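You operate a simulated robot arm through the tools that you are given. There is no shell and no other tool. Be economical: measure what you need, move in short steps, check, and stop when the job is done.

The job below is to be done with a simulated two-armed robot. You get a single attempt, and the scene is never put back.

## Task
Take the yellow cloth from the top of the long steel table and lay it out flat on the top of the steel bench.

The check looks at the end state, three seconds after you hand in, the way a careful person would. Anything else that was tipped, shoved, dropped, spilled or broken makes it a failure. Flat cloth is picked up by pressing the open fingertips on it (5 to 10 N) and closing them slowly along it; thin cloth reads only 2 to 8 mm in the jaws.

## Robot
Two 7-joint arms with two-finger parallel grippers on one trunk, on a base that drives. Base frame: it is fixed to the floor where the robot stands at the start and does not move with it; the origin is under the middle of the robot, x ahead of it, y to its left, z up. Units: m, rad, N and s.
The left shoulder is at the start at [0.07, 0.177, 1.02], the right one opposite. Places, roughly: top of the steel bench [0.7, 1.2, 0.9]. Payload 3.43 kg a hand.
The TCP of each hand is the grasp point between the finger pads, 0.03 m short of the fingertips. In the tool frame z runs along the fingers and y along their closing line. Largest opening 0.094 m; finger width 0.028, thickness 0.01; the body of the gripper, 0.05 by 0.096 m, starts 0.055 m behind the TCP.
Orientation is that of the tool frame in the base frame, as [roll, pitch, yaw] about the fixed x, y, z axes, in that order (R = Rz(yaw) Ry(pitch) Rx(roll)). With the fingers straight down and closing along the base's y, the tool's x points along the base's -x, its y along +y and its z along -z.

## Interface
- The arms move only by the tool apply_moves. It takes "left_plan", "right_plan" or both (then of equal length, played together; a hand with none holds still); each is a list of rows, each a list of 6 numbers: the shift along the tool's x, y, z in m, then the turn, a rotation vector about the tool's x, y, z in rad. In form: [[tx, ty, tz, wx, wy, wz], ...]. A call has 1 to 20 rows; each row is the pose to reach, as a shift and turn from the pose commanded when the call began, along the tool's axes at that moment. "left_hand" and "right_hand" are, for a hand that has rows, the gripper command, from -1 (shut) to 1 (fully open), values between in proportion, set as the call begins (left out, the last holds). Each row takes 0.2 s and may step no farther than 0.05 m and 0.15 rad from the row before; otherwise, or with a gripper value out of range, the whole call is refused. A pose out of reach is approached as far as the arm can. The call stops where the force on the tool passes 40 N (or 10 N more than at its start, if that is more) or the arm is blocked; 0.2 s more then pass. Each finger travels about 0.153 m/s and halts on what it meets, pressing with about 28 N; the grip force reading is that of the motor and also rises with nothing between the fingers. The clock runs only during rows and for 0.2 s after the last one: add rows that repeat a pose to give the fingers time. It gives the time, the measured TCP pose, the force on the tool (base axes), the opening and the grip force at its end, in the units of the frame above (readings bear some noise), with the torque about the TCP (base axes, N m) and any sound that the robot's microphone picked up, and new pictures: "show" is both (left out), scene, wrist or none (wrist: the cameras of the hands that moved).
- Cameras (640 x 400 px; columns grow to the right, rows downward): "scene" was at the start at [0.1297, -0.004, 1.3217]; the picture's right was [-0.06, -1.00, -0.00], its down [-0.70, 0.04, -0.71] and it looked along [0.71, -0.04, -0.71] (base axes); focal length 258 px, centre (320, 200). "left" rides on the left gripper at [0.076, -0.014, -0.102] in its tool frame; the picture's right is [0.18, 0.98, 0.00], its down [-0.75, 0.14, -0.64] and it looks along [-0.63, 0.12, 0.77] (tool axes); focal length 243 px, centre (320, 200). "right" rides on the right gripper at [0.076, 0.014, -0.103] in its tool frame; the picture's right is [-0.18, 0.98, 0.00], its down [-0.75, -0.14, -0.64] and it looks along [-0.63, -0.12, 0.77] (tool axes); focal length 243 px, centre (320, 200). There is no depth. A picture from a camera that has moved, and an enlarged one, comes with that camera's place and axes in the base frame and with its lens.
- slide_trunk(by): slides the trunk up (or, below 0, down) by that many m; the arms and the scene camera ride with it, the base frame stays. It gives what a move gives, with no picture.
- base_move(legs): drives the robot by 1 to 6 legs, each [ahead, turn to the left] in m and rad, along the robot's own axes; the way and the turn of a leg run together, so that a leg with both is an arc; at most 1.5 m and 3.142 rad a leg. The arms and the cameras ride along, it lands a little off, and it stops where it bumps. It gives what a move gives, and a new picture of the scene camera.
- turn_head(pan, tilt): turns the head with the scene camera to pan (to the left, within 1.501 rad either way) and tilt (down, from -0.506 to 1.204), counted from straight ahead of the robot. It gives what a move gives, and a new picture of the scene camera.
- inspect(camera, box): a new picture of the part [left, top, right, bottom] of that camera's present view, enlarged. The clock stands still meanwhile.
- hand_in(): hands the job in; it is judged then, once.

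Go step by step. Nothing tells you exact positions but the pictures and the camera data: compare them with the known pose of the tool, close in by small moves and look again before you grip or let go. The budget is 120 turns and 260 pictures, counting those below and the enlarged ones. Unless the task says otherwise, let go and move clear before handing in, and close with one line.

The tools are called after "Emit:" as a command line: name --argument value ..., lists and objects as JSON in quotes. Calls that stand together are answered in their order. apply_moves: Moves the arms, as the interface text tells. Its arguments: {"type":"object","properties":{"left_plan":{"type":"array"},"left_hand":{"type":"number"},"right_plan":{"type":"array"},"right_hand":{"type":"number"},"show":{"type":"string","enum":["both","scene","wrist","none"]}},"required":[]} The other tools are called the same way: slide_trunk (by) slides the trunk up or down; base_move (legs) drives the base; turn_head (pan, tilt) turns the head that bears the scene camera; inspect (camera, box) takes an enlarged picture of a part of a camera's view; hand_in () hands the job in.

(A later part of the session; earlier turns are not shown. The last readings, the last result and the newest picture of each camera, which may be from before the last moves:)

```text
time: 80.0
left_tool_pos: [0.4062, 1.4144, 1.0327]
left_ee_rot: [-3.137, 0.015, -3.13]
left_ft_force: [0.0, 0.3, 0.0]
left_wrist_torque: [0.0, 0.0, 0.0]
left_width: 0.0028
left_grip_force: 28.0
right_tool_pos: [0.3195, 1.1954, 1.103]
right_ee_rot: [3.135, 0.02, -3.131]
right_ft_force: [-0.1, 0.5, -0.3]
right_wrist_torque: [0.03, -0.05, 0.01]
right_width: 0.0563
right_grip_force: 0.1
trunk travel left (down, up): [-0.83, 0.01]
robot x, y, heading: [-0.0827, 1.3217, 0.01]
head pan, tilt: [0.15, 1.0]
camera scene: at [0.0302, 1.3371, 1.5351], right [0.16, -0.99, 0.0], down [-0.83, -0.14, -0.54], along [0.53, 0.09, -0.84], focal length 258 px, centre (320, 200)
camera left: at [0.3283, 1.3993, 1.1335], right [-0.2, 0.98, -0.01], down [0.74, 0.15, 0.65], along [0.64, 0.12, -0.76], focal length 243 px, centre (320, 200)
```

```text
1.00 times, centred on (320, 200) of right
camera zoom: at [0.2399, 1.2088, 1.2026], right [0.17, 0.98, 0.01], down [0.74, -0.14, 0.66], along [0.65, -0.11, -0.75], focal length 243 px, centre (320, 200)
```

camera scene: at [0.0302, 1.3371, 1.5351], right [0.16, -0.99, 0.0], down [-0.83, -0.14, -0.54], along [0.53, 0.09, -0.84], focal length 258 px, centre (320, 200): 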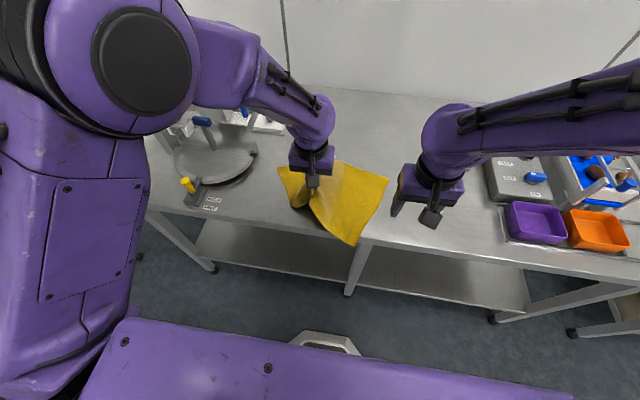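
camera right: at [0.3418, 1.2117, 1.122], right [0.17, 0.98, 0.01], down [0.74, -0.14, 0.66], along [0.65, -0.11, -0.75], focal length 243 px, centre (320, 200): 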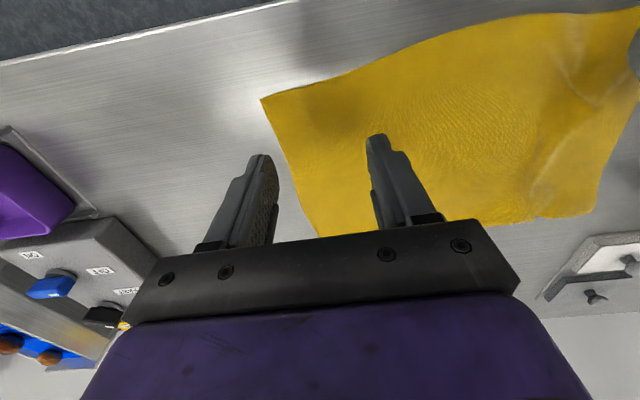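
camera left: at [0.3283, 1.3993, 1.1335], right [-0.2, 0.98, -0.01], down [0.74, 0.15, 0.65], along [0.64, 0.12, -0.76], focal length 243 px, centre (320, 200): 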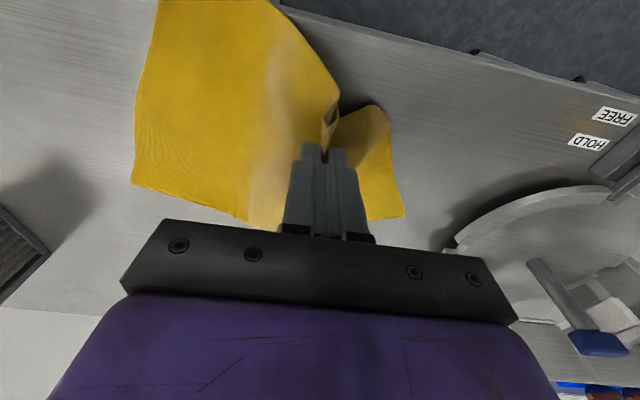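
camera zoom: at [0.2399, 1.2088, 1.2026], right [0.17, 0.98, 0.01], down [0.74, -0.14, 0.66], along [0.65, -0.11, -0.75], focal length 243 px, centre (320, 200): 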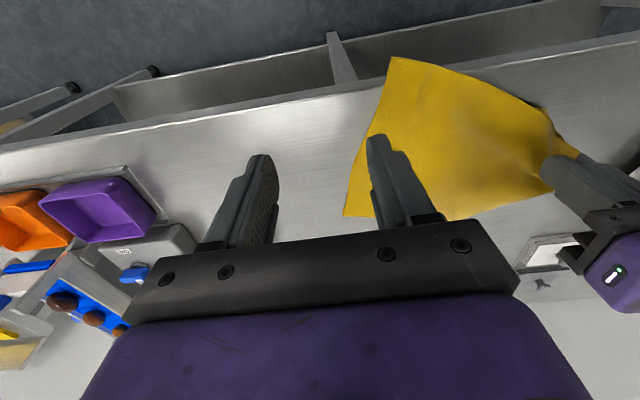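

The flap has opened out, though the right corner now overhangs the bench edge slightly. I'll lower the left hand while moving inward so the flap lies down outward, then straighten from the right.

Emit:
apply_moves --left_plan '[[0, -0.008, 0.015, 0, 0, 0], [0, -0.016, 0.03, 0, 0, 0], [0, -0.024, 0.045, 0, 0, 0], [0, -0.032, 0.06, 0, 0, 0], [0, -0.04, 0.075, 0, 0, 0], [0, -0.048, 0.09, 0, 0, 0], [0, -0.054, 0.105, 0, 0, 0], [0, -0.058, 0.115, 0, 0, 0]]'

```text
time: 81.8
left_tool_pos: [0.4094, 1.3564, 0.9184]
left_ee_rot: [-3.132, 0.015, -3.123]
left_ft_force: [0.0, -0.1, 0.5]
left_wrist_torque: [0.0, 0.0, 0.01]
left_width: 0.0025
left_grip_force: 27.7
right_tool_pos: [0.3196, 1.1955, 1.1027]
right_ee_rot: [3.135, 0.02, -3.13]
right_ft_force: [0.0, -0.1, 0.5]
right_wrist_torque: [0.02, 0.02, 0.01]
right_width: 0.0563
right_grip_force: 0.0
trunk travel left (down, up): [-0.83, 0.01]
robot x, y, heading: [-0.088, 1.3239, 0.013]
head pan, tilt: [0.15, 1.0]
camera scene: at [0.03, 1.3368, 1.5352], right [0.16, -0.99, 0.0], down [-0.83, -0.14, -0.54], along [0.53, 0.09, -0.84], focal length 258 px, centre (320, 200)
camera left: at [0.3327, 1.3418, 1.0183], right [-0.2, 0.98, -0.01], down [0.74, 0.16, 0.65], along [0.64, 0.12, -0.76], focal length 243 px, centre (320, 200)
```

scene: 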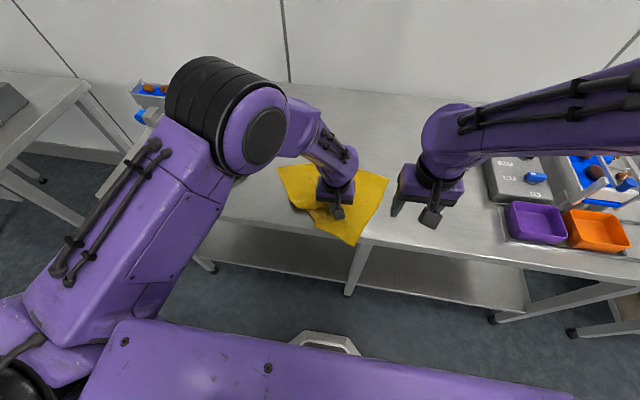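
left: 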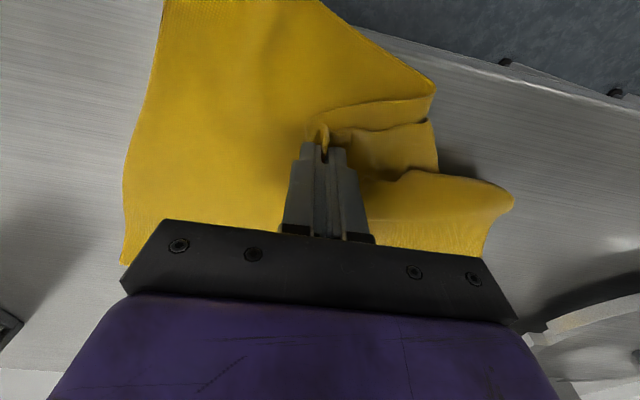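

The cloth is bunched around the left grip. I'll release, lift clear and look at the whole shape.

Emit:
apply_moves --left_plan '[[0, 0, 0, 0, 0, 0], [0, 0, 0, 0, 0, 0], [0, 0, -0.04, 0, 0, 0], [0, 0.03, -0.08, 0, 0, 0], [0, 0.07, -0.11, 0, 0, 0], [0, 0.11, -0.13, 0, 0, 0], [0, 0.15, -0.15, 0, 0, 0], [0, 0.19, -0.15, 0, 0, 0]]' --left_hand 0.0

```text
time: 83.6
left_tool_pos: [0.4052, 1.5481, 1.0646]
left_ee_rot: [-3.134, 0.014, -3.129]
left_ft_force: [0.2, 1.1, 0.8]
left_wrist_torque: [-0.04, -0.03, 0.0]
left_width: 0.0469
left_grip_force: 0.0
right_tool_pos: [0.3184, 1.1972, 1.1016]
right_ee_rot: [3.137, 0.021, -3.129]
right_ft_force: [0.2, 0.9, 0.2]
right_wrist_torque: [0.03, 0.01, 0.01]
right_width: 0.0566
right_grip_force: 0.0
trunk travel left (down, up): [-0.83, 0.01]
robot x, y, heading: [-0.09, 1.3248, 0.015]
head pan, tilt: [0.15, 1.0]
camera scene: at [0.0303, 1.3398, 1.5351], right [0.16, -0.99, 0.0], down [-0.83, -0.14, -0.54], along [0.53, 0.09, -0.84], focal length 258 px, centre (320, 200)
camera left: at [0.327, 1.5334, 1.1658], right [-0.2, 0.98, -0.01], down [0.74, 0.15, 0.65], along [0.64, 0.12, -0.76], focal length 243 px, centre (320, 200)
```

scene: 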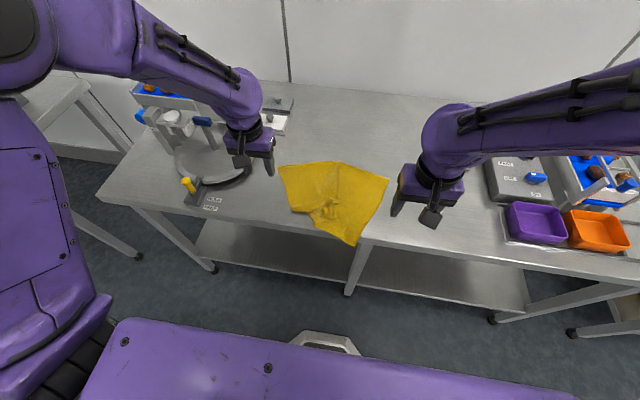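
left: 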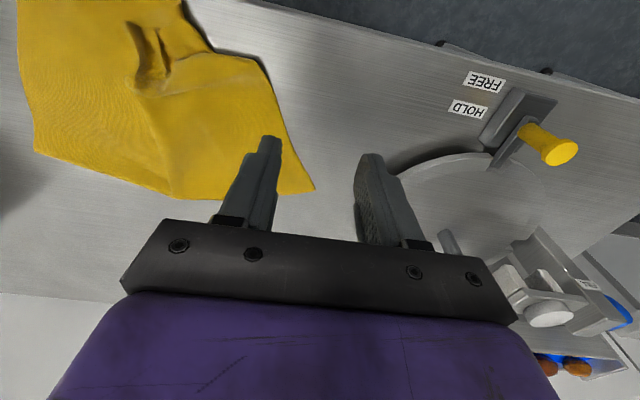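

Emit:
inspect --camera "scene" --box '[240, 140, 440, 265]'

Emit:
inspect --camera "left" --box '[0, 0, 320, 200]'

```text
3.20 times, centred on (340, 202) of scene
camera zoom: at [0.0303, 1.3398, 1.5351], right [0.16, -0.99, 0.0], down [-0.83, -0.14, -0.54], along [0.53, 0.09, -0.84], focal length 824 px, centre (256, 192)
```

zoom: 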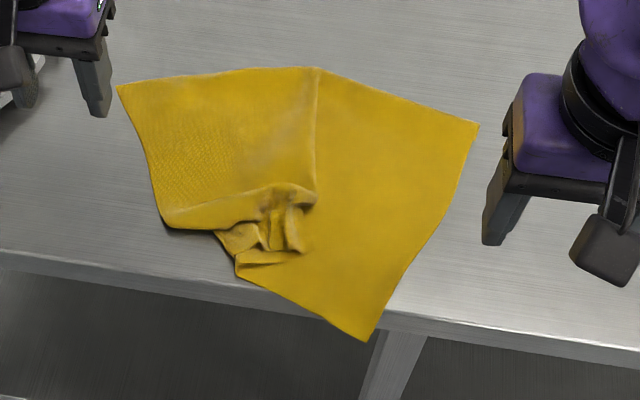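

```text
2.00 times, centred on (160, 100) of left
camera zoom: at [0.327, 1.5334, 1.1658], right [-0.2, 0.98, -0.01], down [0.74, 0.15, 0.65], along [0.64, 0.12, -0.76], focal length 485 px, centre (640, 400)
```

zoom: 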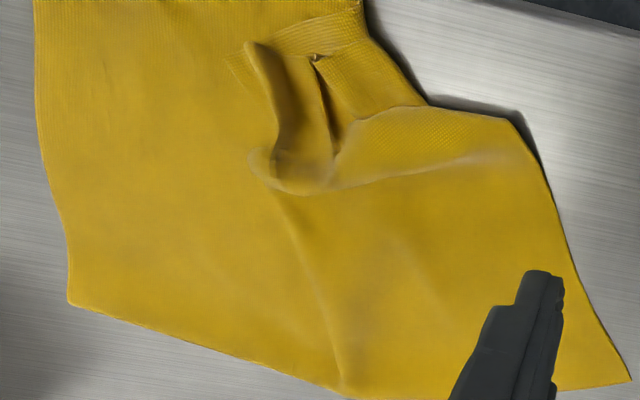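

The near-left corner keeps tucking under, but the two far corners are clean. New plan: pinch those two corners diagonally at their very tips, lift the whole cloth so it unfolds hanging, then lay it hem-first near me and move the hands forward. First I'll move the base and hands into position.

Emit:
base_move --legs '[[0.09, 0]]'

Emit:
apply_moves --left_plan '[[-0.005, -0.001, 0.015, 0, 0, -0.115], [-0.01, -0.003, 0.03, 0, 0, -0.23], [-0.015, -0.004, 0.045, 0, 0, -0.345], [-0.02, -0.005, 0.06, 0, 0, -0.46], [-0.025, -0.006, 0.075, 0, 0, -0.575], [-0.03, -0.008, 0.09, 0, 0, -0.69], [-0.034, -0.009, 0.105, 0, 0, -0.8]]' --right_plan '[[-0.019, 0.005, 0.02, 0, 0, 0.13], [-0.038, 0.01, 0.04, 0, 0, 0.26], [-0.057, 0.014, 0.06, 0, 0, 0.39], [-0.076, 0.019, 0.08, 0, 0, 0.52], [-0.095, 0.024, 0.1, 0, 0, 0.65], [-0.114, 0.028, 0.12, 0, 0, 0.78], [-0.133, 0.033, 0.14, 0, 0, 0.9]]' --left_hand -0.15 --right_hand -0.15

```text
time: 84.7
left_tool_pos: [0.4853, 1.5478, 1.0695]
left_ee_rot: [-3.136, 0.024, -3.129]
left_ft_force: [-1.7, -0.1, 0.8]
left_wrist_torque: [0.01, -0.06, -0.01]
left_width: 0.0471
left_grip_force: 0.1
right_tool_pos: [0.3992, 1.1975, 1.1074]
right_ee_rot: [3.137, 0.029, -3.13]
right_ft_force: [-0.9, -0.5, 0.4]
right_wrist_torque: [-0.02, -0.05, -0.01]
right_width: 0.0564
right_grip_force: 0.0
trunk travel left (down, up): [-0.83, 0.01]
robot x, y, heading: [0.0012, 1.3236, 0.013]
head pan, tilt: [0.15, 1.0]
camera scene: at [0.1062, 1.3381, 1.5363], right [0.16, -0.99, 0.0], down [-0.83, -0.14, -0.55], along [0.54, 0.09, -0.84], focal length 258 px, centre (320, 200)
```

scene: 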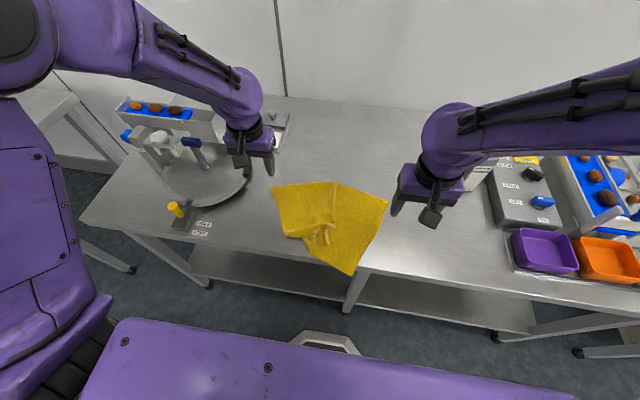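

```text
time: 86.3
left_tool_pos: [0.5314, 1.5394, 0.9611]
left_ee_rot: [-3.128, 0.006, -2.326]
left_ft_force: [1.0, -0.2, -0.1]
left_wrist_torque: [0.05, 0.02, 0.02]
left_width: 0.0401
left_grip_force: 0.1
right_tool_pos: [0.5446, 1.2338, 0.9651]
right_ee_rot: [3.122, 0.009, 2.252]
right_ft_force: [0.0, 0.1, 0.4]
right_wrist_torque: [0.05, 0.03, -0.04]
right_width: 0.0401
right_grip_force: 0.1
trunk travel left (down, up): [-0.83, 0.01]
robot x, y, heading: [0.0011, 1.3231, 0.009]
head pan, tilt: [0.15, 1.0]
camera scene: at [0.1211, 1.3385, 1.535], right [0.16, -0.99, 0.0], down [-0.83, -0.14, -0.54], along [0.53, 0.09, -0.84], focal length 258 px, centre (320, 200)
camera right: at [0.5053, 1.3013, 1.0663], right [0.88, 0.48, 0.02], down [0.35, -0.68, 0.64], along [0.32, -0.56, -0.76], focal length 243 px, centre (320, 200)
camera left: at [0.4876, 1.4738, 1.0616], right [-0.84, 0.54, -0.01], down [0.41, 0.65, 0.64], along [0.36, 0.54, -0.77], focal length 243 px, centre (320, 200)
```

scene: 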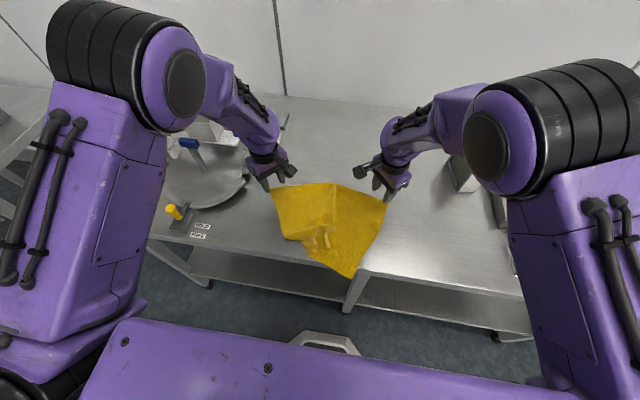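
right: 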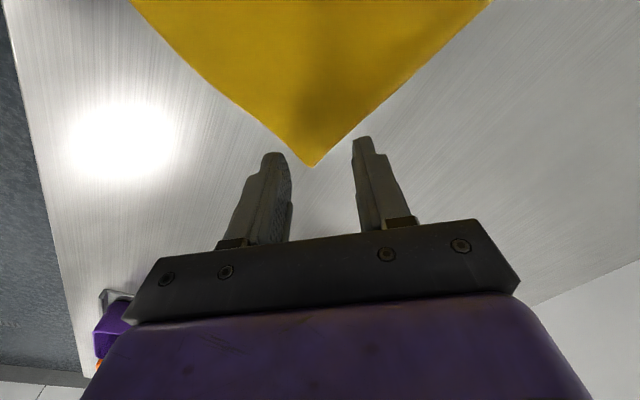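
left: 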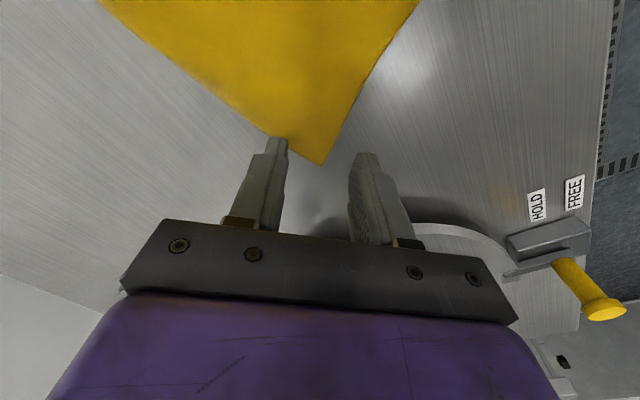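

Both jaws straddle the corner tips nicely. I'll descend to light contact with small corrections.

Emit:
apply_moves --left_plan '[[-0.003, -0.004, 0.015, 0, 0, 0], [-0.003, -0.004, 0.03, 0, 0, 0], [-0.003, -0.004, 0.04, 0, 0, 0], [-0.003, -0.004, 0.045, 0, 0, 0], [-0.003, -0.004, 0.047, 0, 0, 0]]' --right_plan '[[-0.007, 0, 0.018, 0, 0, 0], [-0.007, 0, 0.034, 0, 0, 0], [-0.007, 0, 0.044, 0, 0, 0], [-0.007, 0, 0.049, 0, 0, 0], [-0.007, 0, 0.051, 0, 0, 0]]' --show "wrist"

```text
time: 87.5
left_tool_pos: [0.5351, 1.5386, 0.9145]
left_ee_rot: [-3.127, 0.007, -2.328]
left_ft_force: [0.0, 0.6, 0.1]
left_wrist_torque: [-0.03, 0.0, 0.01]
left_width: 0.0401
left_grip_force: 0.2
right_tool_pos: [0.5501, 1.2279, 0.9142]
right_ee_rot: [3.123, 0.007, 2.253]
right_ft_force: [-0.8, -0.5, 0.4]
right_wrist_torque: [0.0, 0.02, 0.03]
right_width: 0.0399
right_grip_force: 0.1
trunk travel left (down, up): [-0.83, 0.01]
robot x, y, heading: [0.0025, 1.3283, 0.014]
head pan, tilt: [0.15, 1.0]
camera right: at [0.5092, 1.2953, 1.0162], right [0.88, 0.48, 0.02], down [0.35, -0.68, 0.64], along [0.32, -0.56, -0.76], focal length 243 px, centre (320, 200)
camera left: at [0.4914, 1.4725, 1.0159], right [-0.84, 0.54, -0.02], down [0.41, 0.65, 0.64], along [0.36, 0.54, -0.76], focal length 243 px, centre (320, 200)
```

right: 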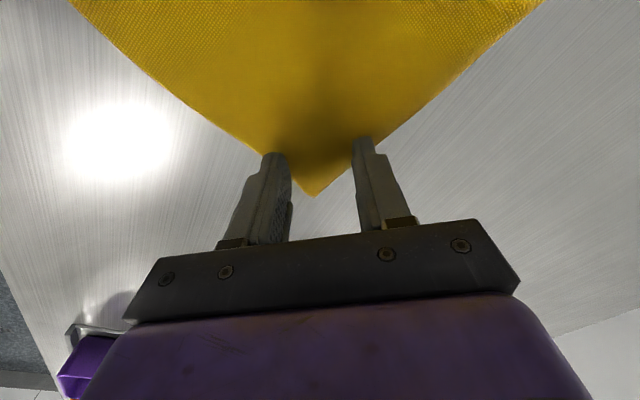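
left: 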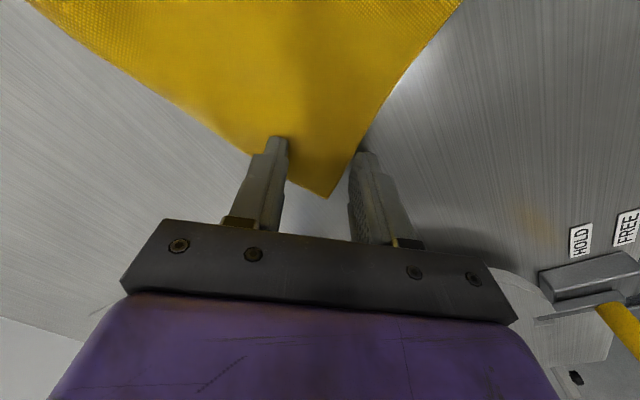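

The tips sit at the cloth's margins, so I'll shift slightly inward, narrow the jaws to 0.032 and press.

Emit:
apply_moves --left_plan '[[0.006, -0.001, -0.002, 0, 0, 0], [0.006, -0.001, 0.002, 0, 0, 0], [0.006, -0.001, 0.004, 0, 0, 0]]' --right_plan '[[0.006, 0, -0.002, 0, 0, 0], [0.006, 0, 0.002, 0, 0, 0], [0.006, 0, 0.004, 0, 0, 0]]' --left_hand -0.32 --right_hand -0.32 --show "wrist"

```text
time: 88.3
left_tool_pos: [0.531, 1.5328, 0.912]
left_ee_rot: [-3.124, 0.011, -2.329]
left_ft_force: [0.5, 0.0, 11.5]
left_wrist_torque: [0.11, 0.19, -0.01]
left_width: 0.0315
left_grip_force: 0.0
right_tool_pos: [0.5435, 1.2313, 0.9124]
right_ee_rot: [3.12, 0.009, 2.254]
right_ft_force: [-0.4, -0.2, 3.3]
right_wrist_torque: [-0.06, -0.03, 0.01]
right_width: 0.0316
right_grip_force: 0.0
trunk travel left (down, up): [-0.83, 0.01]
robot x, y, heading: [0.0003, 1.3229, 0.012]
head pan, tilt: [0.15, 1.0]
camera right: at [0.5039, 1.2997, 1.0134], right [0.88, 0.48, 0.02], down [0.35, -0.68, 0.65], along [0.32, -0.56, -0.76], focal length 243 px, centre (320, 200)
camera left: at [0.4868, 1.4672, 1.0132], right [-0.84, 0.54, -0.02], down [0.4, 0.65, 0.65], along [0.36, 0.54, -0.76], focal length 243 px, centre (320, 200)
```

right: 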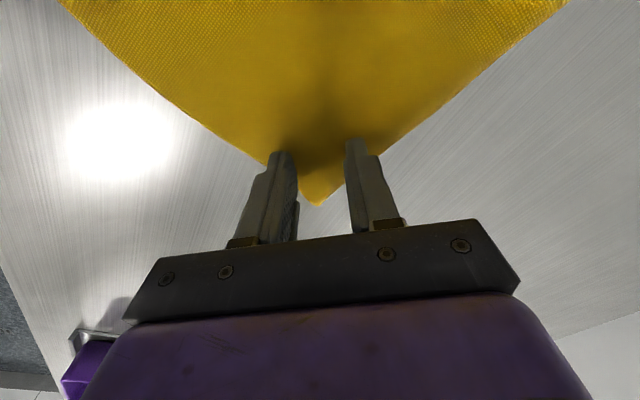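
left: 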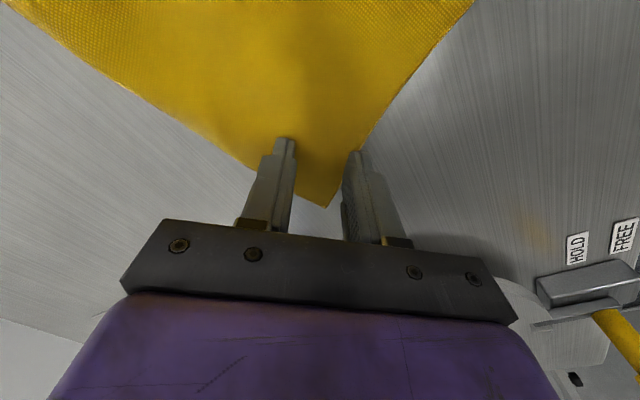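

Both are on the cloth. I'll press the right slightly more and close in stages.

Emit:
apply_moves --left_plan '[[0, 0, 0, 0, 0, 0], [0, 0, 0, 0, 0, 0]]' --right_plan '[[0, 0, 0.001, 0, 0, 0], [0, 0, 0.001, 0, 0, 0]]' --left_hand -0.5 --right_hand -0.5 --show "none"

Emit:
apply_moves --left_plan '[[0, 0, 0, 0, 0, 0], [0, 0, 0, 0, 0, 0]]' --right_plan '[[0, 0, 0, 0, 0, 0], [0, 0, 0, 0, 0, 0]]' --left_hand -0.75 --right_hand -0.75 --show "wrist"

```text
time: 88.9
left_tool_pos: [0.5306, 1.5326, 0.9111]
left_ee_rot: [-3.126, 0.009, -2.328]
left_ft_force: [1.7, 0.0, 10.3]
left_wrist_torque: [0.06, 0.06, -0.01]
left_width: 0.0225
left_grip_force: 0.1
right_tool_pos: [0.544, 1.2329, 0.9116]
right_ee_rot: [3.118, 0.009, 2.252]
right_ft_force: [1.8, 0.8, 13.3]
right_wrist_torque: [-0.08, 0.09, 0.04]
right_width: 0.023
right_grip_force: 0.2
trunk travel left (down, up): [-0.83, 0.01]
robot x, y, heading: [0.0003, 1.325, 0.014]
head pan, tilt: [0.15, 1.0]
```

```text
time: 89.5
left_tool_pos: [0.5294, 1.5318, 0.9113]
left_ee_rot: [-3.127, 0.008, -2.329]
left_ft_force: [0.5, -0.6, 10.2]
left_wrist_torque: [-0.01, 0.08, 0.02]
left_width: 0.0113
left_grip_force: 0.1
right_tool_pos: [0.5432, 1.2326, 0.911]
right_ee_rot: [3.117, 0.009, 2.253]
right_ft_force: [1.3, -1.1, 15.0]
right_wrist_torque: [0.01, -0.04, 0.0]
right_width: 0.0112
right_grip_force: 0.0
trunk travel left (down, up): [-0.83, 0.01]
robot x, y, heading: [0.0011, 1.3238, 0.013]
head pan, tilt: [0.15, 1.0]
camera right: at [0.5031, 1.2997, 1.013], right [0.88, 0.48, 0.03], down [0.35, -0.68, 0.65], along [0.33, -0.56, -0.76], focal length 243 px, centre (320, 200)
camera left: at [0.4854, 1.4672, 1.0131], right [-0.84, 0.54, -0.02], down [0.4, 0.65, 0.65], along [0.36, 0.54, -0.76], focal length 243 px, centre (320, 200)
```

right: 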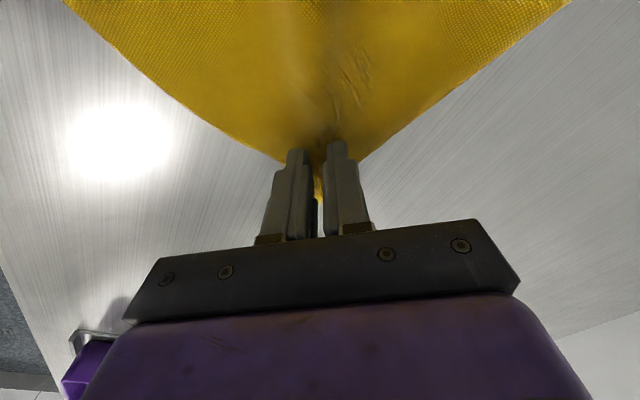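
left: 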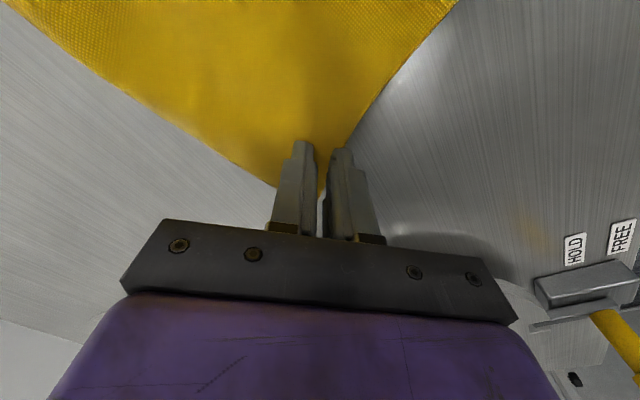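

Good on the right, and the left looks acceptable. I'll close fully and lift a little to check.

Emit:
apply_moves --left_plan '[[0, 0, 0, 0, 0, 0], [0, 0, 0, 0, 0, 0], [0, 0, 0, 0, 0, 0]]' --right_plan '[[0, 0, 0, 0, 0, 0], [0, 0, 0, 0, 0, 0], [0, 0, 0, 0, 0, 0]]' --left_hand -1 --right_hand -1 --show "none"

Emit:
apply_moves --left_plan '[[0, 0, -0.015, 0, 0, 0], [0, 0, -0.03, 0, 0, 0], [0, 0, -0.045, 0, 0, 0], [0, 0, -0.06, 0, 0, 0]]' --right_plan '[[0, 0, -0.015, 0, 0, 0], [0, 0, -0.03, 0, 0, 0], [0, 0, -0.045, 0, 0, 0], [0, 0, -0.06, 0, 0, 0]]'

```text
time: 90.3
left_tool_pos: [0.529, 1.532, 0.9109]
left_ee_rot: [-3.126, 0.009, -2.328]
left_ft_force: [-0.4, 2.2, 10.1]
left_wrist_torque: [0.0, 0.05, -0.01]
left_width: 0.0
left_grip_force: 28.1
right_tool_pos: [0.542, 1.2328, 0.912]
right_ee_rot: [3.117, 0.011, 2.254]
right_ft_force: [2.2, -1.4, 16.7]
right_wrist_torque: [-0.01, -0.11, 0.01]
right_width: 0.0028
right_grip_force: 27.6
trunk travel left (down, up): [-0.83, 0.01]
robot x, y, heading: [-0.0002, 1.3224, 0.011]
head pan, tilt: [0.15, 1.0]
```

```text
time: 91.3
left_tool_pos: [0.5296, 1.5321, 0.971]
left_ee_rot: [-3.127, 0.007, -2.328]
left_ft_force: [0.5, 0.2, -0.1]
left_wrist_torque: [0.01, -0.03, 0.0]
left_width: 0.0001
left_grip_force: 28.0
right_tool_pos: [0.5449, 1.2315, 0.9691]
right_ee_rot: [3.122, 0.007, 2.253]
right_ft_force: [-0.1, -0.1, -0.3]
right_wrist_torque: [0.04, -0.02, -0.02]
right_width: 0.003
right_grip_force: 28.0
trunk travel left (down, up): [-0.83, 0.01]
robot x, y, heading: [0.0001, 1.3262, 0.01]
head pan, tilt: [0.15, 1.0]
camera scene: at [0.1178, 1.3382, 1.5352], right [0.16, -0.99, 0.0], down [-0.83, -0.14, -0.54], along [0.53, 0.09, -0.84], focal length 258 px, centre (320, 200)
camera right: at [0.5036, 1.2999, 1.0715], right [0.88, 0.48, 0.02], down [0.35, -0.68, 0.64], along [0.32, -0.56, -0.76], focal length 243 px, centre (320, 200)
camera left: at [0.4861, 1.4673, 1.0723], right [-0.84, 0.54, -0.02], down [0.41, 0.65, 0.64], along [0.36, 0.54, -0.76], focal length 243 px, centre (320, 200)
```

scene: 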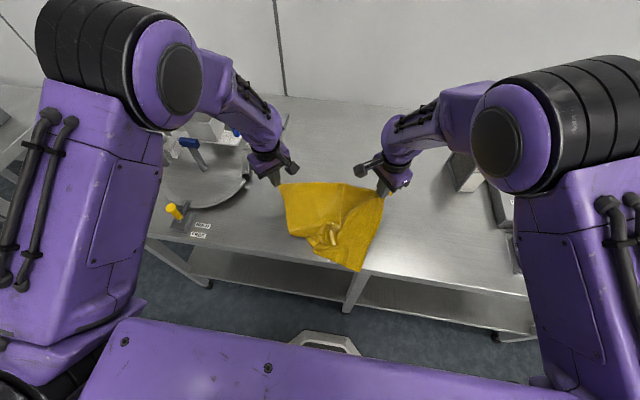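
right: 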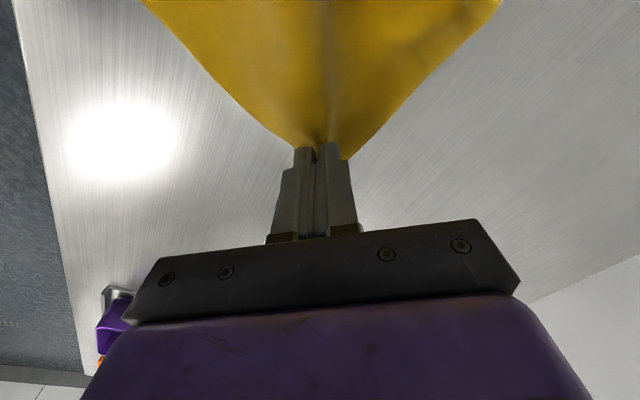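
left: 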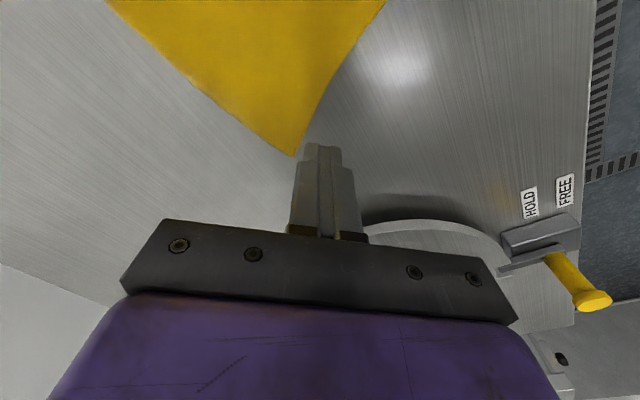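

The left missed, while the right holds. I'll re-aim the left hand, turning it to the corner's true diagonal and shifting over the tip.

Emit:
apply_moves --left_plan '[[-0.002, -0.01, 0, 0, 0, -0.13], [-0.004, -0.02, 0, 0, 0, -0.26], [-0.006, -0.03, 0, 0, 0, -0.38], [-0.006, -0.03, 0.02, 0, 0, -0.38], [-0.006, -0.03, 0.04, 0, 0, -0.38]]' --left_hand -0.2 --show "wrist"

```text
time: 92.5
left_tool_pos: [0.5576, 1.5172, 0.9314]
left_ee_rot: [-3.127, -0.001, -1.95]
left_ft_force: [-0.3, 0.1, -0.2]
left_wrist_torque: [-0.01, 0.01, 0.0]
left_width: 0.0378
left_grip_force: 0.2
right_tool_pos: [0.5442, 1.2323, 0.9702]
right_ee_rot: [3.121, 0.005, 2.255]
right_ft_force: [-0.4, 0.2, -0.3]
right_wrist_torque: [0.0, -0.04, 0.01]
right_width: 0.0026
right_grip_force: 28.2
trunk travel left (down, up): [-0.83, 0.01]
robot x, y, heading: [0.0028, 1.3264, 0.01]
head pan, tilt: [0.15, 1.0]
camera left: at [0.5414, 1.441, 1.0329], right [-0.98, 0.19, -0.02], down [0.14, 0.76, 0.64], along [0.13, 0.63, -0.77], focal length 243 px, centre (320, 200)
```

left: 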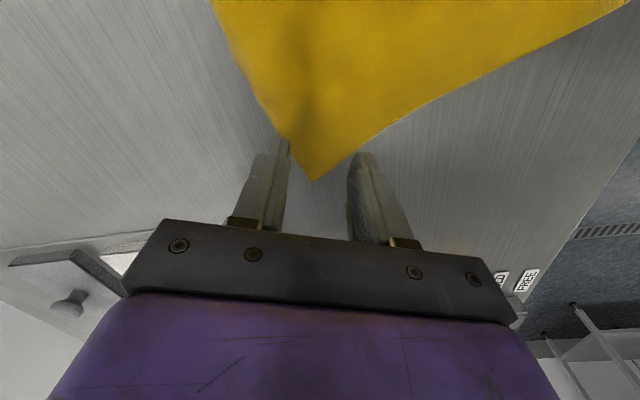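

The corner is centred between the jaws. I'll move inward about 1 cm and press.

Emit:
apply_moves --left_plan '[[0.006, 0.001, 0.006, 0, 0, 0.1], [0.011, 0.002, 0.012, 0, 0, 0.18], [0.011, 0.002, 0.017, 0, 0, 0.18], [0.011, 0.002, 0.02, 0, 0, 0.18]]' --left_hand -0.32 --show "wrist"

```text
time: 93.5
left_tool_pos: [0.5503, 1.5074, 0.9118]
left_ee_rot: [-3.124, 0.004, -2.13]
left_ft_force: [0.4, 1.2, 5.3]
left_wrist_torque: [0.06, 0.1, -0.02]
left_width: 0.0319
left_grip_force: 0.1
right_tool_pos: [0.5437, 1.2328, 0.9702]
right_ee_rot: [3.118, 0.008, 2.253]
right_ft_force: [-1.0, -0.7, -0.6]
right_wrist_torque: [-0.05, -0.04, 0.02]
right_width: 0.0028
right_grip_force: 28.1
trunk travel left (down, up): [-0.83, 0.01]
robot x, y, heading: [0.0002, 1.3284, 0.009]
head pan, tilt: [0.15, 1.0]
camera left: at [0.5206, 1.4347, 1.0137], right [-0.93, 0.36, -0.02], down [0.27, 0.72, 0.64], along [0.25, 0.59, -0.77], focal length 243 px, centre (320, 200)
```

left: 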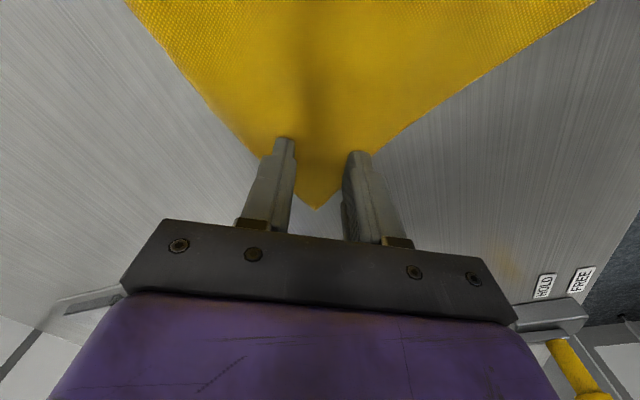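

The left hand is aligned and pressing at 5 N. I'll add a touch and close slowly.

Emit:
apply_moves --left_plan '[[0.002, 0, 0.001, 0, 0, 0], [0.002, 0, 0.001, 0, 0, 0]]' --left_hand -0.5 --show "none"

Emit:
apply_moves --left_plan '[[0, 0, 0, 0, 0, 0], [0, 0, 0, 0, 0, 0]]' --left_hand -0.75 --show "none"

Emit:
apply_moves --left_plan '[[0, 0, 0, 0, 0, 0], [0, 0, 0, 0, 0, 0], [0, 0, 0, 0, 0, 0]]' --left_hand -1 --show "wrist"

```text
time: 94.1
left_tool_pos: [0.5495, 1.505, 0.9125]
left_ee_rot: [-3.124, 0.006, -2.128]
left_ft_force: [2.3, 2.1, 18.1]
left_wrist_torque: [0.14, 0.28, -0.09]
left_width: 0.0226
left_grip_force: 0.0
right_tool_pos: [0.5441, 1.2323, 0.9718]
right_ee_rot: [3.119, 0.01, 2.253]
right_ft_force: [-0.1, 0.1, 0.3]
right_wrist_torque: [0.02, -0.01, 0.03]
right_width: 0.003
right_grip_force: 28.1
trunk travel left (down, up): [-0.83, 0.01]
robot x, y, heading: [0.0022, 1.3256, 0.013]
head pan, tilt: [0.15, 1.0]
```

```text
time: 94.7
left_tool_pos: [0.5491, 1.5042, 0.9118]
left_ee_rot: [-3.123, 0.007, -2.129]
left_ft_force: [0.7, 2.0, 21.2]
left_wrist_torque: [0.08, 0.22, -0.03]
left_width: 0.0112
left_grip_force: 0.0
right_tool_pos: [0.5429, 1.2317, 0.971]
right_ee_rot: [3.12, 0.009, 2.254]
right_ft_force: [-0.8, -0.3, -0.2]
right_wrist_torque: [0.0, -0.02, -0.03]
right_width: 0.0026
right_grip_force: 28.0
trunk travel left (down, up): [-0.83, 0.01]
robot x, y, heading: [-0.0005, 1.3238, 0.012]
head pan, tilt: [0.15, 1.0]
```

```text
time: 95.5
left_tool_pos: [0.5475, 1.5043, 0.9111]
left_ee_rot: [-3.124, 0.005, -2.131]
left_ft_force: [-1.0, 3.6, 22.0]
left_wrist_torque: [0.05, 0.21, 0.0]
left_width: 0.0
left_grip_force: 28.0
right_tool_pos: [0.5422, 1.2325, 0.9712]
right_ee_rot: [3.121, 0.008, 2.254]
right_ft_force: [0.6, -0.3, 0.2]
right_wrist_torque: [0.01, 0.01, 0.04]
right_width: 0.0027
right_grip_force: 27.8
trunk travel left (down, up): [-0.83, 0.01]
robot x, y, heading: [-0.0002, 1.3247, 0.01]
head pan, tilt: [0.15, 1.0]
camera left: at [0.518, 1.4328, 1.0132], right [-0.93, 0.36, -0.02], down [0.27, 0.72, 0.64], along [0.25, 0.59, -0.77], focal length 243 px, centre (320, 200)
```

left: 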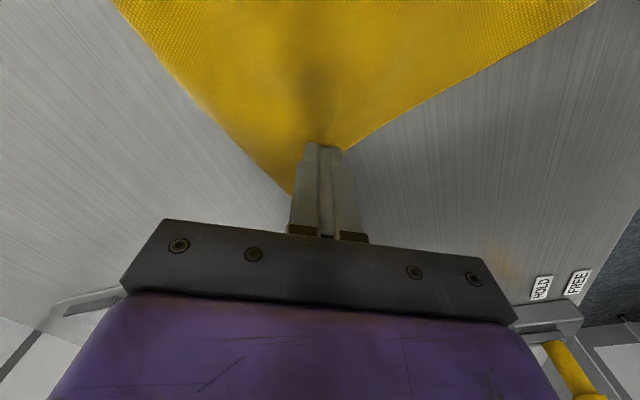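

It missed again, because near the tip only one finger drags the cloth. I'll go 2 cm further in, where both fingers sit fully on cloth.

Emit:
apply_moves --left_plan '[[0, 0, -0.012, 0, 0, 0], [0, 0, -0.012, 0, 0, 0], [0.008, -0.003, -0.012, 0, 0, 0], [0.018, -0.005, -0.012, 0, 0, 0], [0.018, -0.005, -0.003, 0, 0, 0], [0.018, -0.005, -0.001, 0, 0, 0]]' --left_hand 0.0 --show "wrist"

```text
time: 96.9
left_tool_pos: [0.5442, 1.4866, 0.9125]
left_ee_rot: [-3.122, 0.006, -2.128]
left_ft_force: [1.5, 1.2, 6.8]
left_wrist_torque: [0.14, 0.14, -0.03]
left_width: 0.0468
left_grip_force: 0.0
right_tool_pos: [0.5441, 1.232, 0.9715]
right_ee_rot: [3.119, 0.009, 2.254]
right_ft_force: [-0.4, 0.1, -0.9]
right_wrist_torque: [-0.01, -0.01, 0.01]
right_width: 0.003
right_grip_force: 28.2
trunk travel left (down, up): [-0.83, 0.01]
robot x, y, heading: [0.0027, 1.3268, 0.016]
head pan, tilt: [0.15, 1.0]
camera left: at [0.5144, 1.415, 1.0137], right [-0.93, 0.36, -0.02], down [0.27, 0.72, 0.64], along [0.25, 0.59, -0.77], focal length 243 px, centre (320, 200)
```

left: 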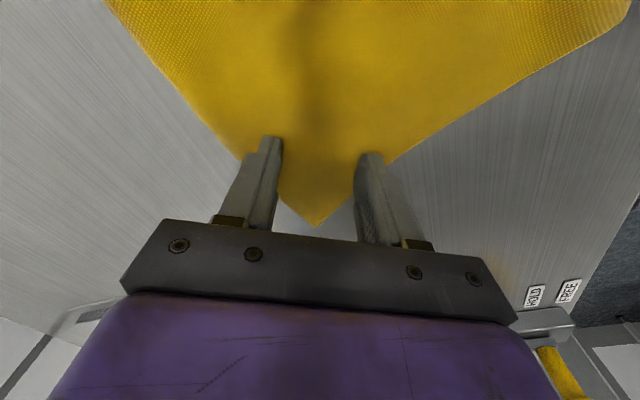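

The torque shows only one finger bearing, so I'll level the hand with a 0.02 rad tilt and check again.

Emit:
apply_moves --left_plan '[[0, 0, -0.004, -0.02, 0, 0], [0.004, 0, -0.004, -0.02, 0, 0], [0.004, 0, 0, -0.02, 0, 0], [0.004, 0, 0.001, -0.02, 0, 0]]' --left_hand -0.25 --show "wrist"

```text
time: 97.9
left_tool_pos: [0.5422, 1.4828, 0.9113]
left_ee_rot: [3.141, 0.004, -2.129]
left_ft_force: [-1.5, -0.7, 12.4]
left_wrist_torque: [0.03, 0.1, 0.02]
left_width: 0.0352
left_grip_force: 0.1
right_tool_pos: [0.5431, 1.2311, 0.9698]
right_ee_rot: [3.119, 0.008, 2.253]
right_ft_force: [-0.4, -0.8, -0.4]
right_wrist_torque: [0.03, 0.0, 0.03]
right_width: 0.0027
right_grip_force: 28.4
trunk travel left (down, up): [-0.83, 0.01]
robot x, y, heading: [0.0007, 1.3289, 0.013]
head pan, tilt: [0.15, 1.0]
camera left: at [0.5139, 1.4102, 1.0128], right [-0.93, 0.36, 0.0], down [0.28, 0.71, 0.65], along [0.23, 0.6, -0.76], focal length 243 px, centre (320, 200)
```

left: 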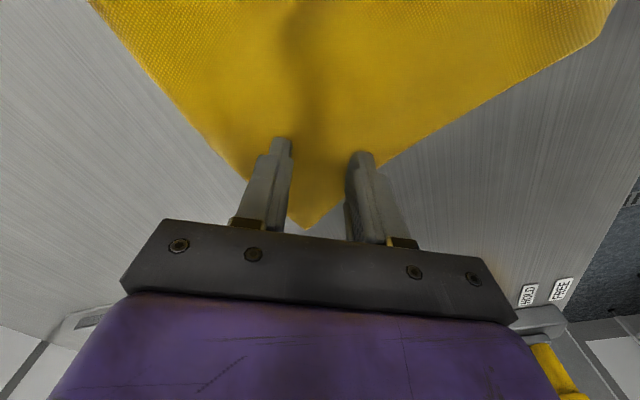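

The load is balanced now at 12 N, so I'll close slowly.

Emit:
apply_moves --left_plan '[[0, 0, 0, 0, 0, 0], [0, 0, 0, 0, 0, 0]]' --left_hand -0.5 --show "none"

Emit:
apply_moves --left_plan '[[0, 0, 0, 0, 0, 0], [0, 0, 0, 0, 0, 0]]' --left_hand -0.75 --show "none"

Emit:
apply_moves --left_plan '[[0, 0, 0, 0, 0, 0], [0, 0, 0, 0, 0, 0], [0, 0, 0, 0, 0, 0]]' --left_hand -1 --show "wrist"

```text
time: 98.5
left_tool_pos: [0.5418, 1.4842, 0.9108]
left_ee_rot: [3.139, 0.005, -2.131]
left_ft_force: [3.4, 0.4, 18.4]
left_wrist_torque: [0.02, 0.01, -0.03]
left_width: 0.0223
left_grip_force: 0.0
right_tool_pos: [0.5434, 1.2314, 0.9702]
right_ee_rot: [3.119, 0.01, 2.254]
right_ft_force: [-0.5, 0.7, -0.3]
right_wrist_torque: [0.04, 0.0, -0.01]
right_width: 0.003
right_grip_force: 27.8
trunk travel left (down, up): [-0.83, 0.01]
robot x, y, heading: [-0.0013, 1.3261, 0.011]
head pan, tilt: [0.15, 1.0]
```

```text
time: 99.1
left_tool_pos: [0.5434, 1.4842, 0.911]
left_ee_rot: [3.14, 0.005, -2.128]
left_ft_force: [2.4, 0.6, 21.2]
left_wrist_torque: [0.07, 0.02, 0.02]
left_width: 0.0104
left_grip_force: 0.0
right_tool_pos: [0.5421, 1.2317, 0.9715]
right_ee_rot: [3.118, 0.009, 2.253]
right_ft_force: [-0.2, 0.0, -0.3]
right_wrist_torque: [-0.03, -0.01, -0.01]
right_width: 0.0028
right_grip_force: 27.6
trunk travel left (down, up): [-0.83, 0.01]
robot x, y, heading: [0.0044, 1.327, 0.015]
head pan, tilt: [0.15, 1.0]
```

```text
time: 99.9
left_tool_pos: [0.5411, 1.4831, 0.9115]
left_ee_rot: [3.14, 0.006, -2.129]
left_ft_force: [0.8, 2.1, 23.3]
left_wrist_torque: [0.11, 0.08, -0.06]
left_width: 0.0021
left_grip_force: 28.2
right_tool_pos: [0.5418, 1.2321, 0.9715]
right_ee_rot: [3.119, 0.009, 2.253]
right_ft_force: [-0.5, -0.9, -0.3]
right_wrist_torque: [0.01, 0.01, 0.01]
right_width: 0.0031
right_grip_force: 28.0
trunk travel left (down, up): [-0.83, 0.01]
robot x, y, heading: [0.0004, 1.3277, 0.015]
head pan, tilt: [0.15, 1.0]
camera left: at [0.5126, 1.4103, 1.0128], right [-0.93, 0.36, 0.0], down [0.28, 0.71, 0.65], along [0.23, 0.6, -0.76], focal length 243 px, centre (320, 200)
```

left: 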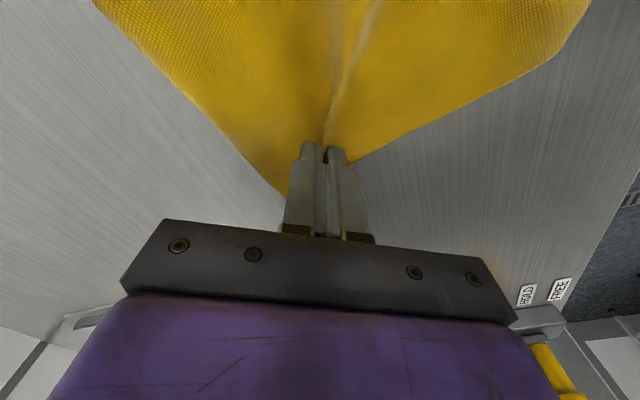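

Now it's gripped at 2.1 mm. I'll lift both hands to hang the cloth free, then look.

Emit:
apply_moves --left_plan '[[0, 0, -0.03, 0, 0, 0], [0, 0, -0.06, 0, 0, 0], [0, 0, -0.09, 0, 0, 0], [0, 0, -0.12, 0, 0, 0], [0, 0, -0.15, 0, 0, 0], [0, 0, -0.18, 0, 0, 0], [0, 0, -0.22, 0, 0, 0], [0, 0, -0.26, 0, 0, 0], [0, 0, -0.29, 0, 0, 0], [0, 0, -0.29, 0, 0, 0]]' --right_plan '[[0, 0, 0, 0, 0, 0], [0, 0, 0, 0, 0, 0], [0, 0, -0.03, 0, 0, 0], [0, 0, -0.06, 0, 0, 0], [0, 0, -0.09, 0, 0, 0], [0, 0, -0.12, 0, 0, 0], [0, 0, -0.16, 0, 0, 0], [0, 0, -0.2, 0, 0, 0], [0, 0, -0.23, 0, 0, 0], [0, 0, -0.23, 0, 0, 0]]' --show "scene"

```text
time: 102.1
left_tool_pos: [0.5435, 1.4816, 1.1993]
left_ee_rot: [3.137, 0.002, -2.129]
left_ft_force: [0.9, -0.5, -0.5]
left_wrist_torque: [0.03, 0.03, -0.02]
left_width: 0.0021
left_grip_force: 27.9
right_tool_pos: [0.5408, 1.2315, 1.1995]
right_ee_rot: [3.121, 0.007, 2.253]
right_ft_force: [-0.2, 0.1, -0.5]
right_wrist_torque: [0.02, -0.02, 0.03]
right_width: 0.0027
right_grip_force: 27.7
trunk travel left (down, up): [-0.83, 0.01]
robot x, y, heading: [0.0038, 1.3258, 0.014]
head pan, tilt: [0.15, 1.0]
camera scene: at [0.1195, 1.3384, 1.5351], right [0.16, -0.99, 0.0], down [-0.83, -0.14, -0.54], along [0.53, 0.09, -0.84], focal length 258 px, centre (320, 200)
```

scene: 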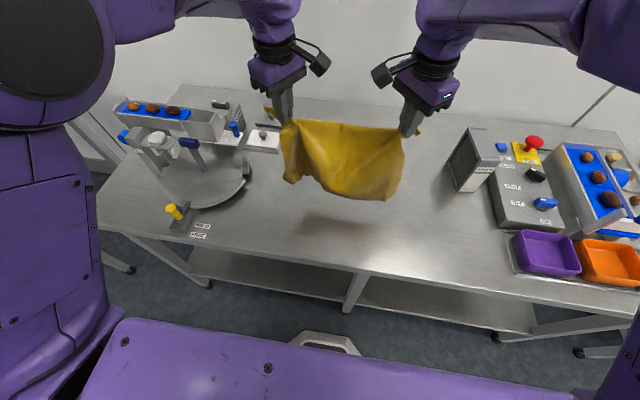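

The whole cloth hangs clear and is unfolding. I'll spread the hands until the top edge is taut.

Emit:
apply_moves --left_plan '[[-0.0085, 0.0053, 0, 0, 0, 0], [-0.017, 0.0106, 0, 0, 0, 0], [-0.017, 0.0106, 0, 0, 0, 0]]' --right_plan '[[-0.0077, -0.0063, 0, 0, 0, 0], [-0.0155, -0.0126, 0, 0, 0, 0], [-0.0155, -0.0126, 0, 0, 0, 0]]' --show "none"

Emit:
inspect --camera "scene" --box '[230, 60, 470, 210]'

```text
time: 102.9
left_tool_pos: [0.5447, 1.501, 1.1993]
left_ee_rot: [3.137, 0.004, -2.131]
left_ft_force: [0.6, -3.2, -0.2]
left_wrist_torque: [-0.09, 0.02, -0.06]
left_width: 0.0023
left_grip_force: 27.7
right_tool_pos: [0.5392, 1.2108, 1.1992]
right_ee_rot: [3.12, 0.006, 2.255]
right_ft_force: [1.1, 4.0, -0.9]
right_wrist_torque: [0.09, 0.02, 0.02]
right_width: 0.0027
right_grip_force: 28.4
trunk travel left (down, up): [-0.83, 0.01]
robot x, y, heading: [0.0017, 1.3268, 0.018]
head pan, tilt: [0.15, 1.0]
```

```text
2.67 times, centred on (350, 135) of scene
camera zoom: at [0.1187, 1.3383, 1.5352], right [0.16, -0.99, 0.0], down [-0.83, -0.14, -0.54], along [0.53, 0.09, -0.84], focal length 687 px, centre (240, 373)
```

zoom: 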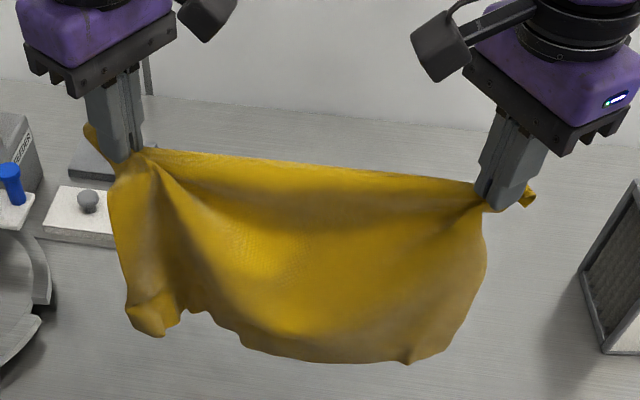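

The edge is taut at 4 N and the cloth is nearly open. I'll bring the hands back toward the near side and let it settle.

Emit:
apply_moves --left_plan '[[0.0154, 0.0246, 0, 0, 0, 0], [0.0308, 0.0491, 0, 0, 0, 0], [0.0461, 0.0737, 0, 0, 0, 0], [0.0615, 0.0982, 0, 0, 0, 0], [0.0769, 0.1228, 0, 0, 0, 0], [0.0769, 0.1228, 0, 0, 0, 0], [0.0769, 0.1228, 0, 0, 0, 0], [0.0769, 0.1228, 0, 0, 0, 0]]' --right_plan '[[0.0177, -0.0217, 0, 0, 0, 0], [0.0354, -0.0434, 0, 0, 0, 0], [0.0532, -0.065, 0, 0, 0, 0], [0.0709, -0.0867, 0, 0, 0, 0], [0.0886, -0.1084, 0, 0, 0, 0], [0.0886, -0.1084, 0, 0, 0, 0], [0.0886, -0.1084, 0, 0, 0, 0], [0.0886, -0.1084, 0, 0, 0, 0]]'

```text
time: 104.7
left_tool_pos: [0.3975, 1.5029, 1.1998]
left_ee_rot: [3.138, 0.004, -2.13]
left_ft_force: [0.6, -3.0, -1.4]
left_wrist_torque: [-0.1, -0.03, -0.04]
left_width: 0.0024
left_grip_force: 27.7
right_tool_pos: [0.3975, 1.2103, 1.1973]
right_ee_rot: [3.121, 0.009, 2.254]
right_ft_force: [-1.3, 1.8, -0.6]
right_wrist_torque: [0.08, -0.02, 0.04]
right_width: 0.0028
right_grip_force: 28.0
trunk travel left (down, up): [-0.83, 0.01]
robot x, y, heading: [0.0016, 1.3294, 0.007]
head pan, tilt: [0.15, 1.0]
camera scene: at [0.1177, 1.3386, 1.5353], right [0.16, -0.99, 0.0], down [-0.83, -0.14, -0.54], along [0.53, 0.09, -0.84], focal length 258 px, centre (320, 200)
camera right: at [0.3578, 1.2788, 1.2983], right [0.88, 0.48, 0.02], down [0.35, -0.68, 0.64], along [0.32, -0.56, -0.76], focal length 243 px, centre (320, 200)
camera left: at [0.3689, 1.4292, 1.3014], right [-0.93, 0.36, 0.0], down [0.28, 0.71, 0.65], along [0.23, 0.6, -0.76], focal length 243 px, centre (320, 200)
```

scene: 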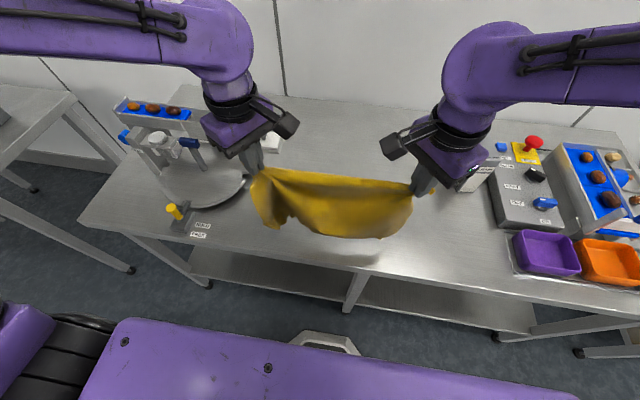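
right: 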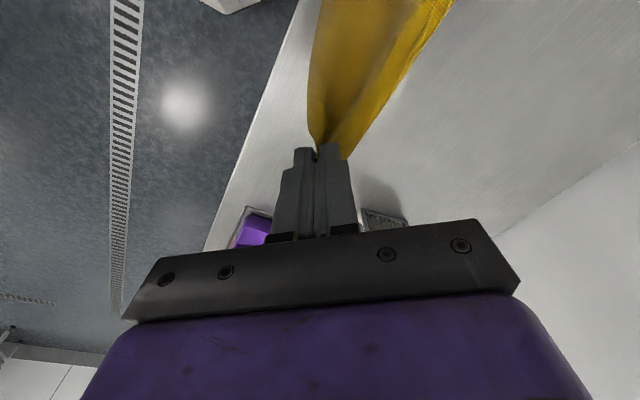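
left: 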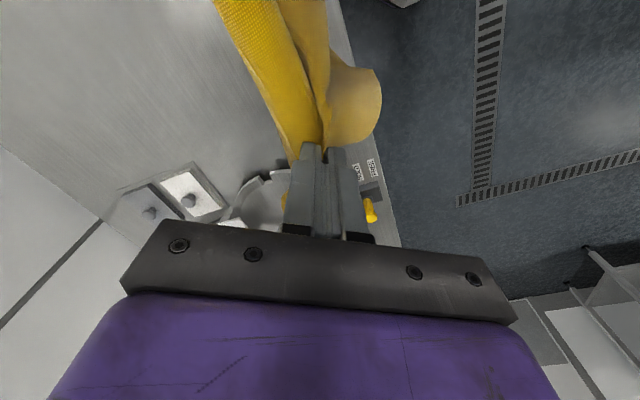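

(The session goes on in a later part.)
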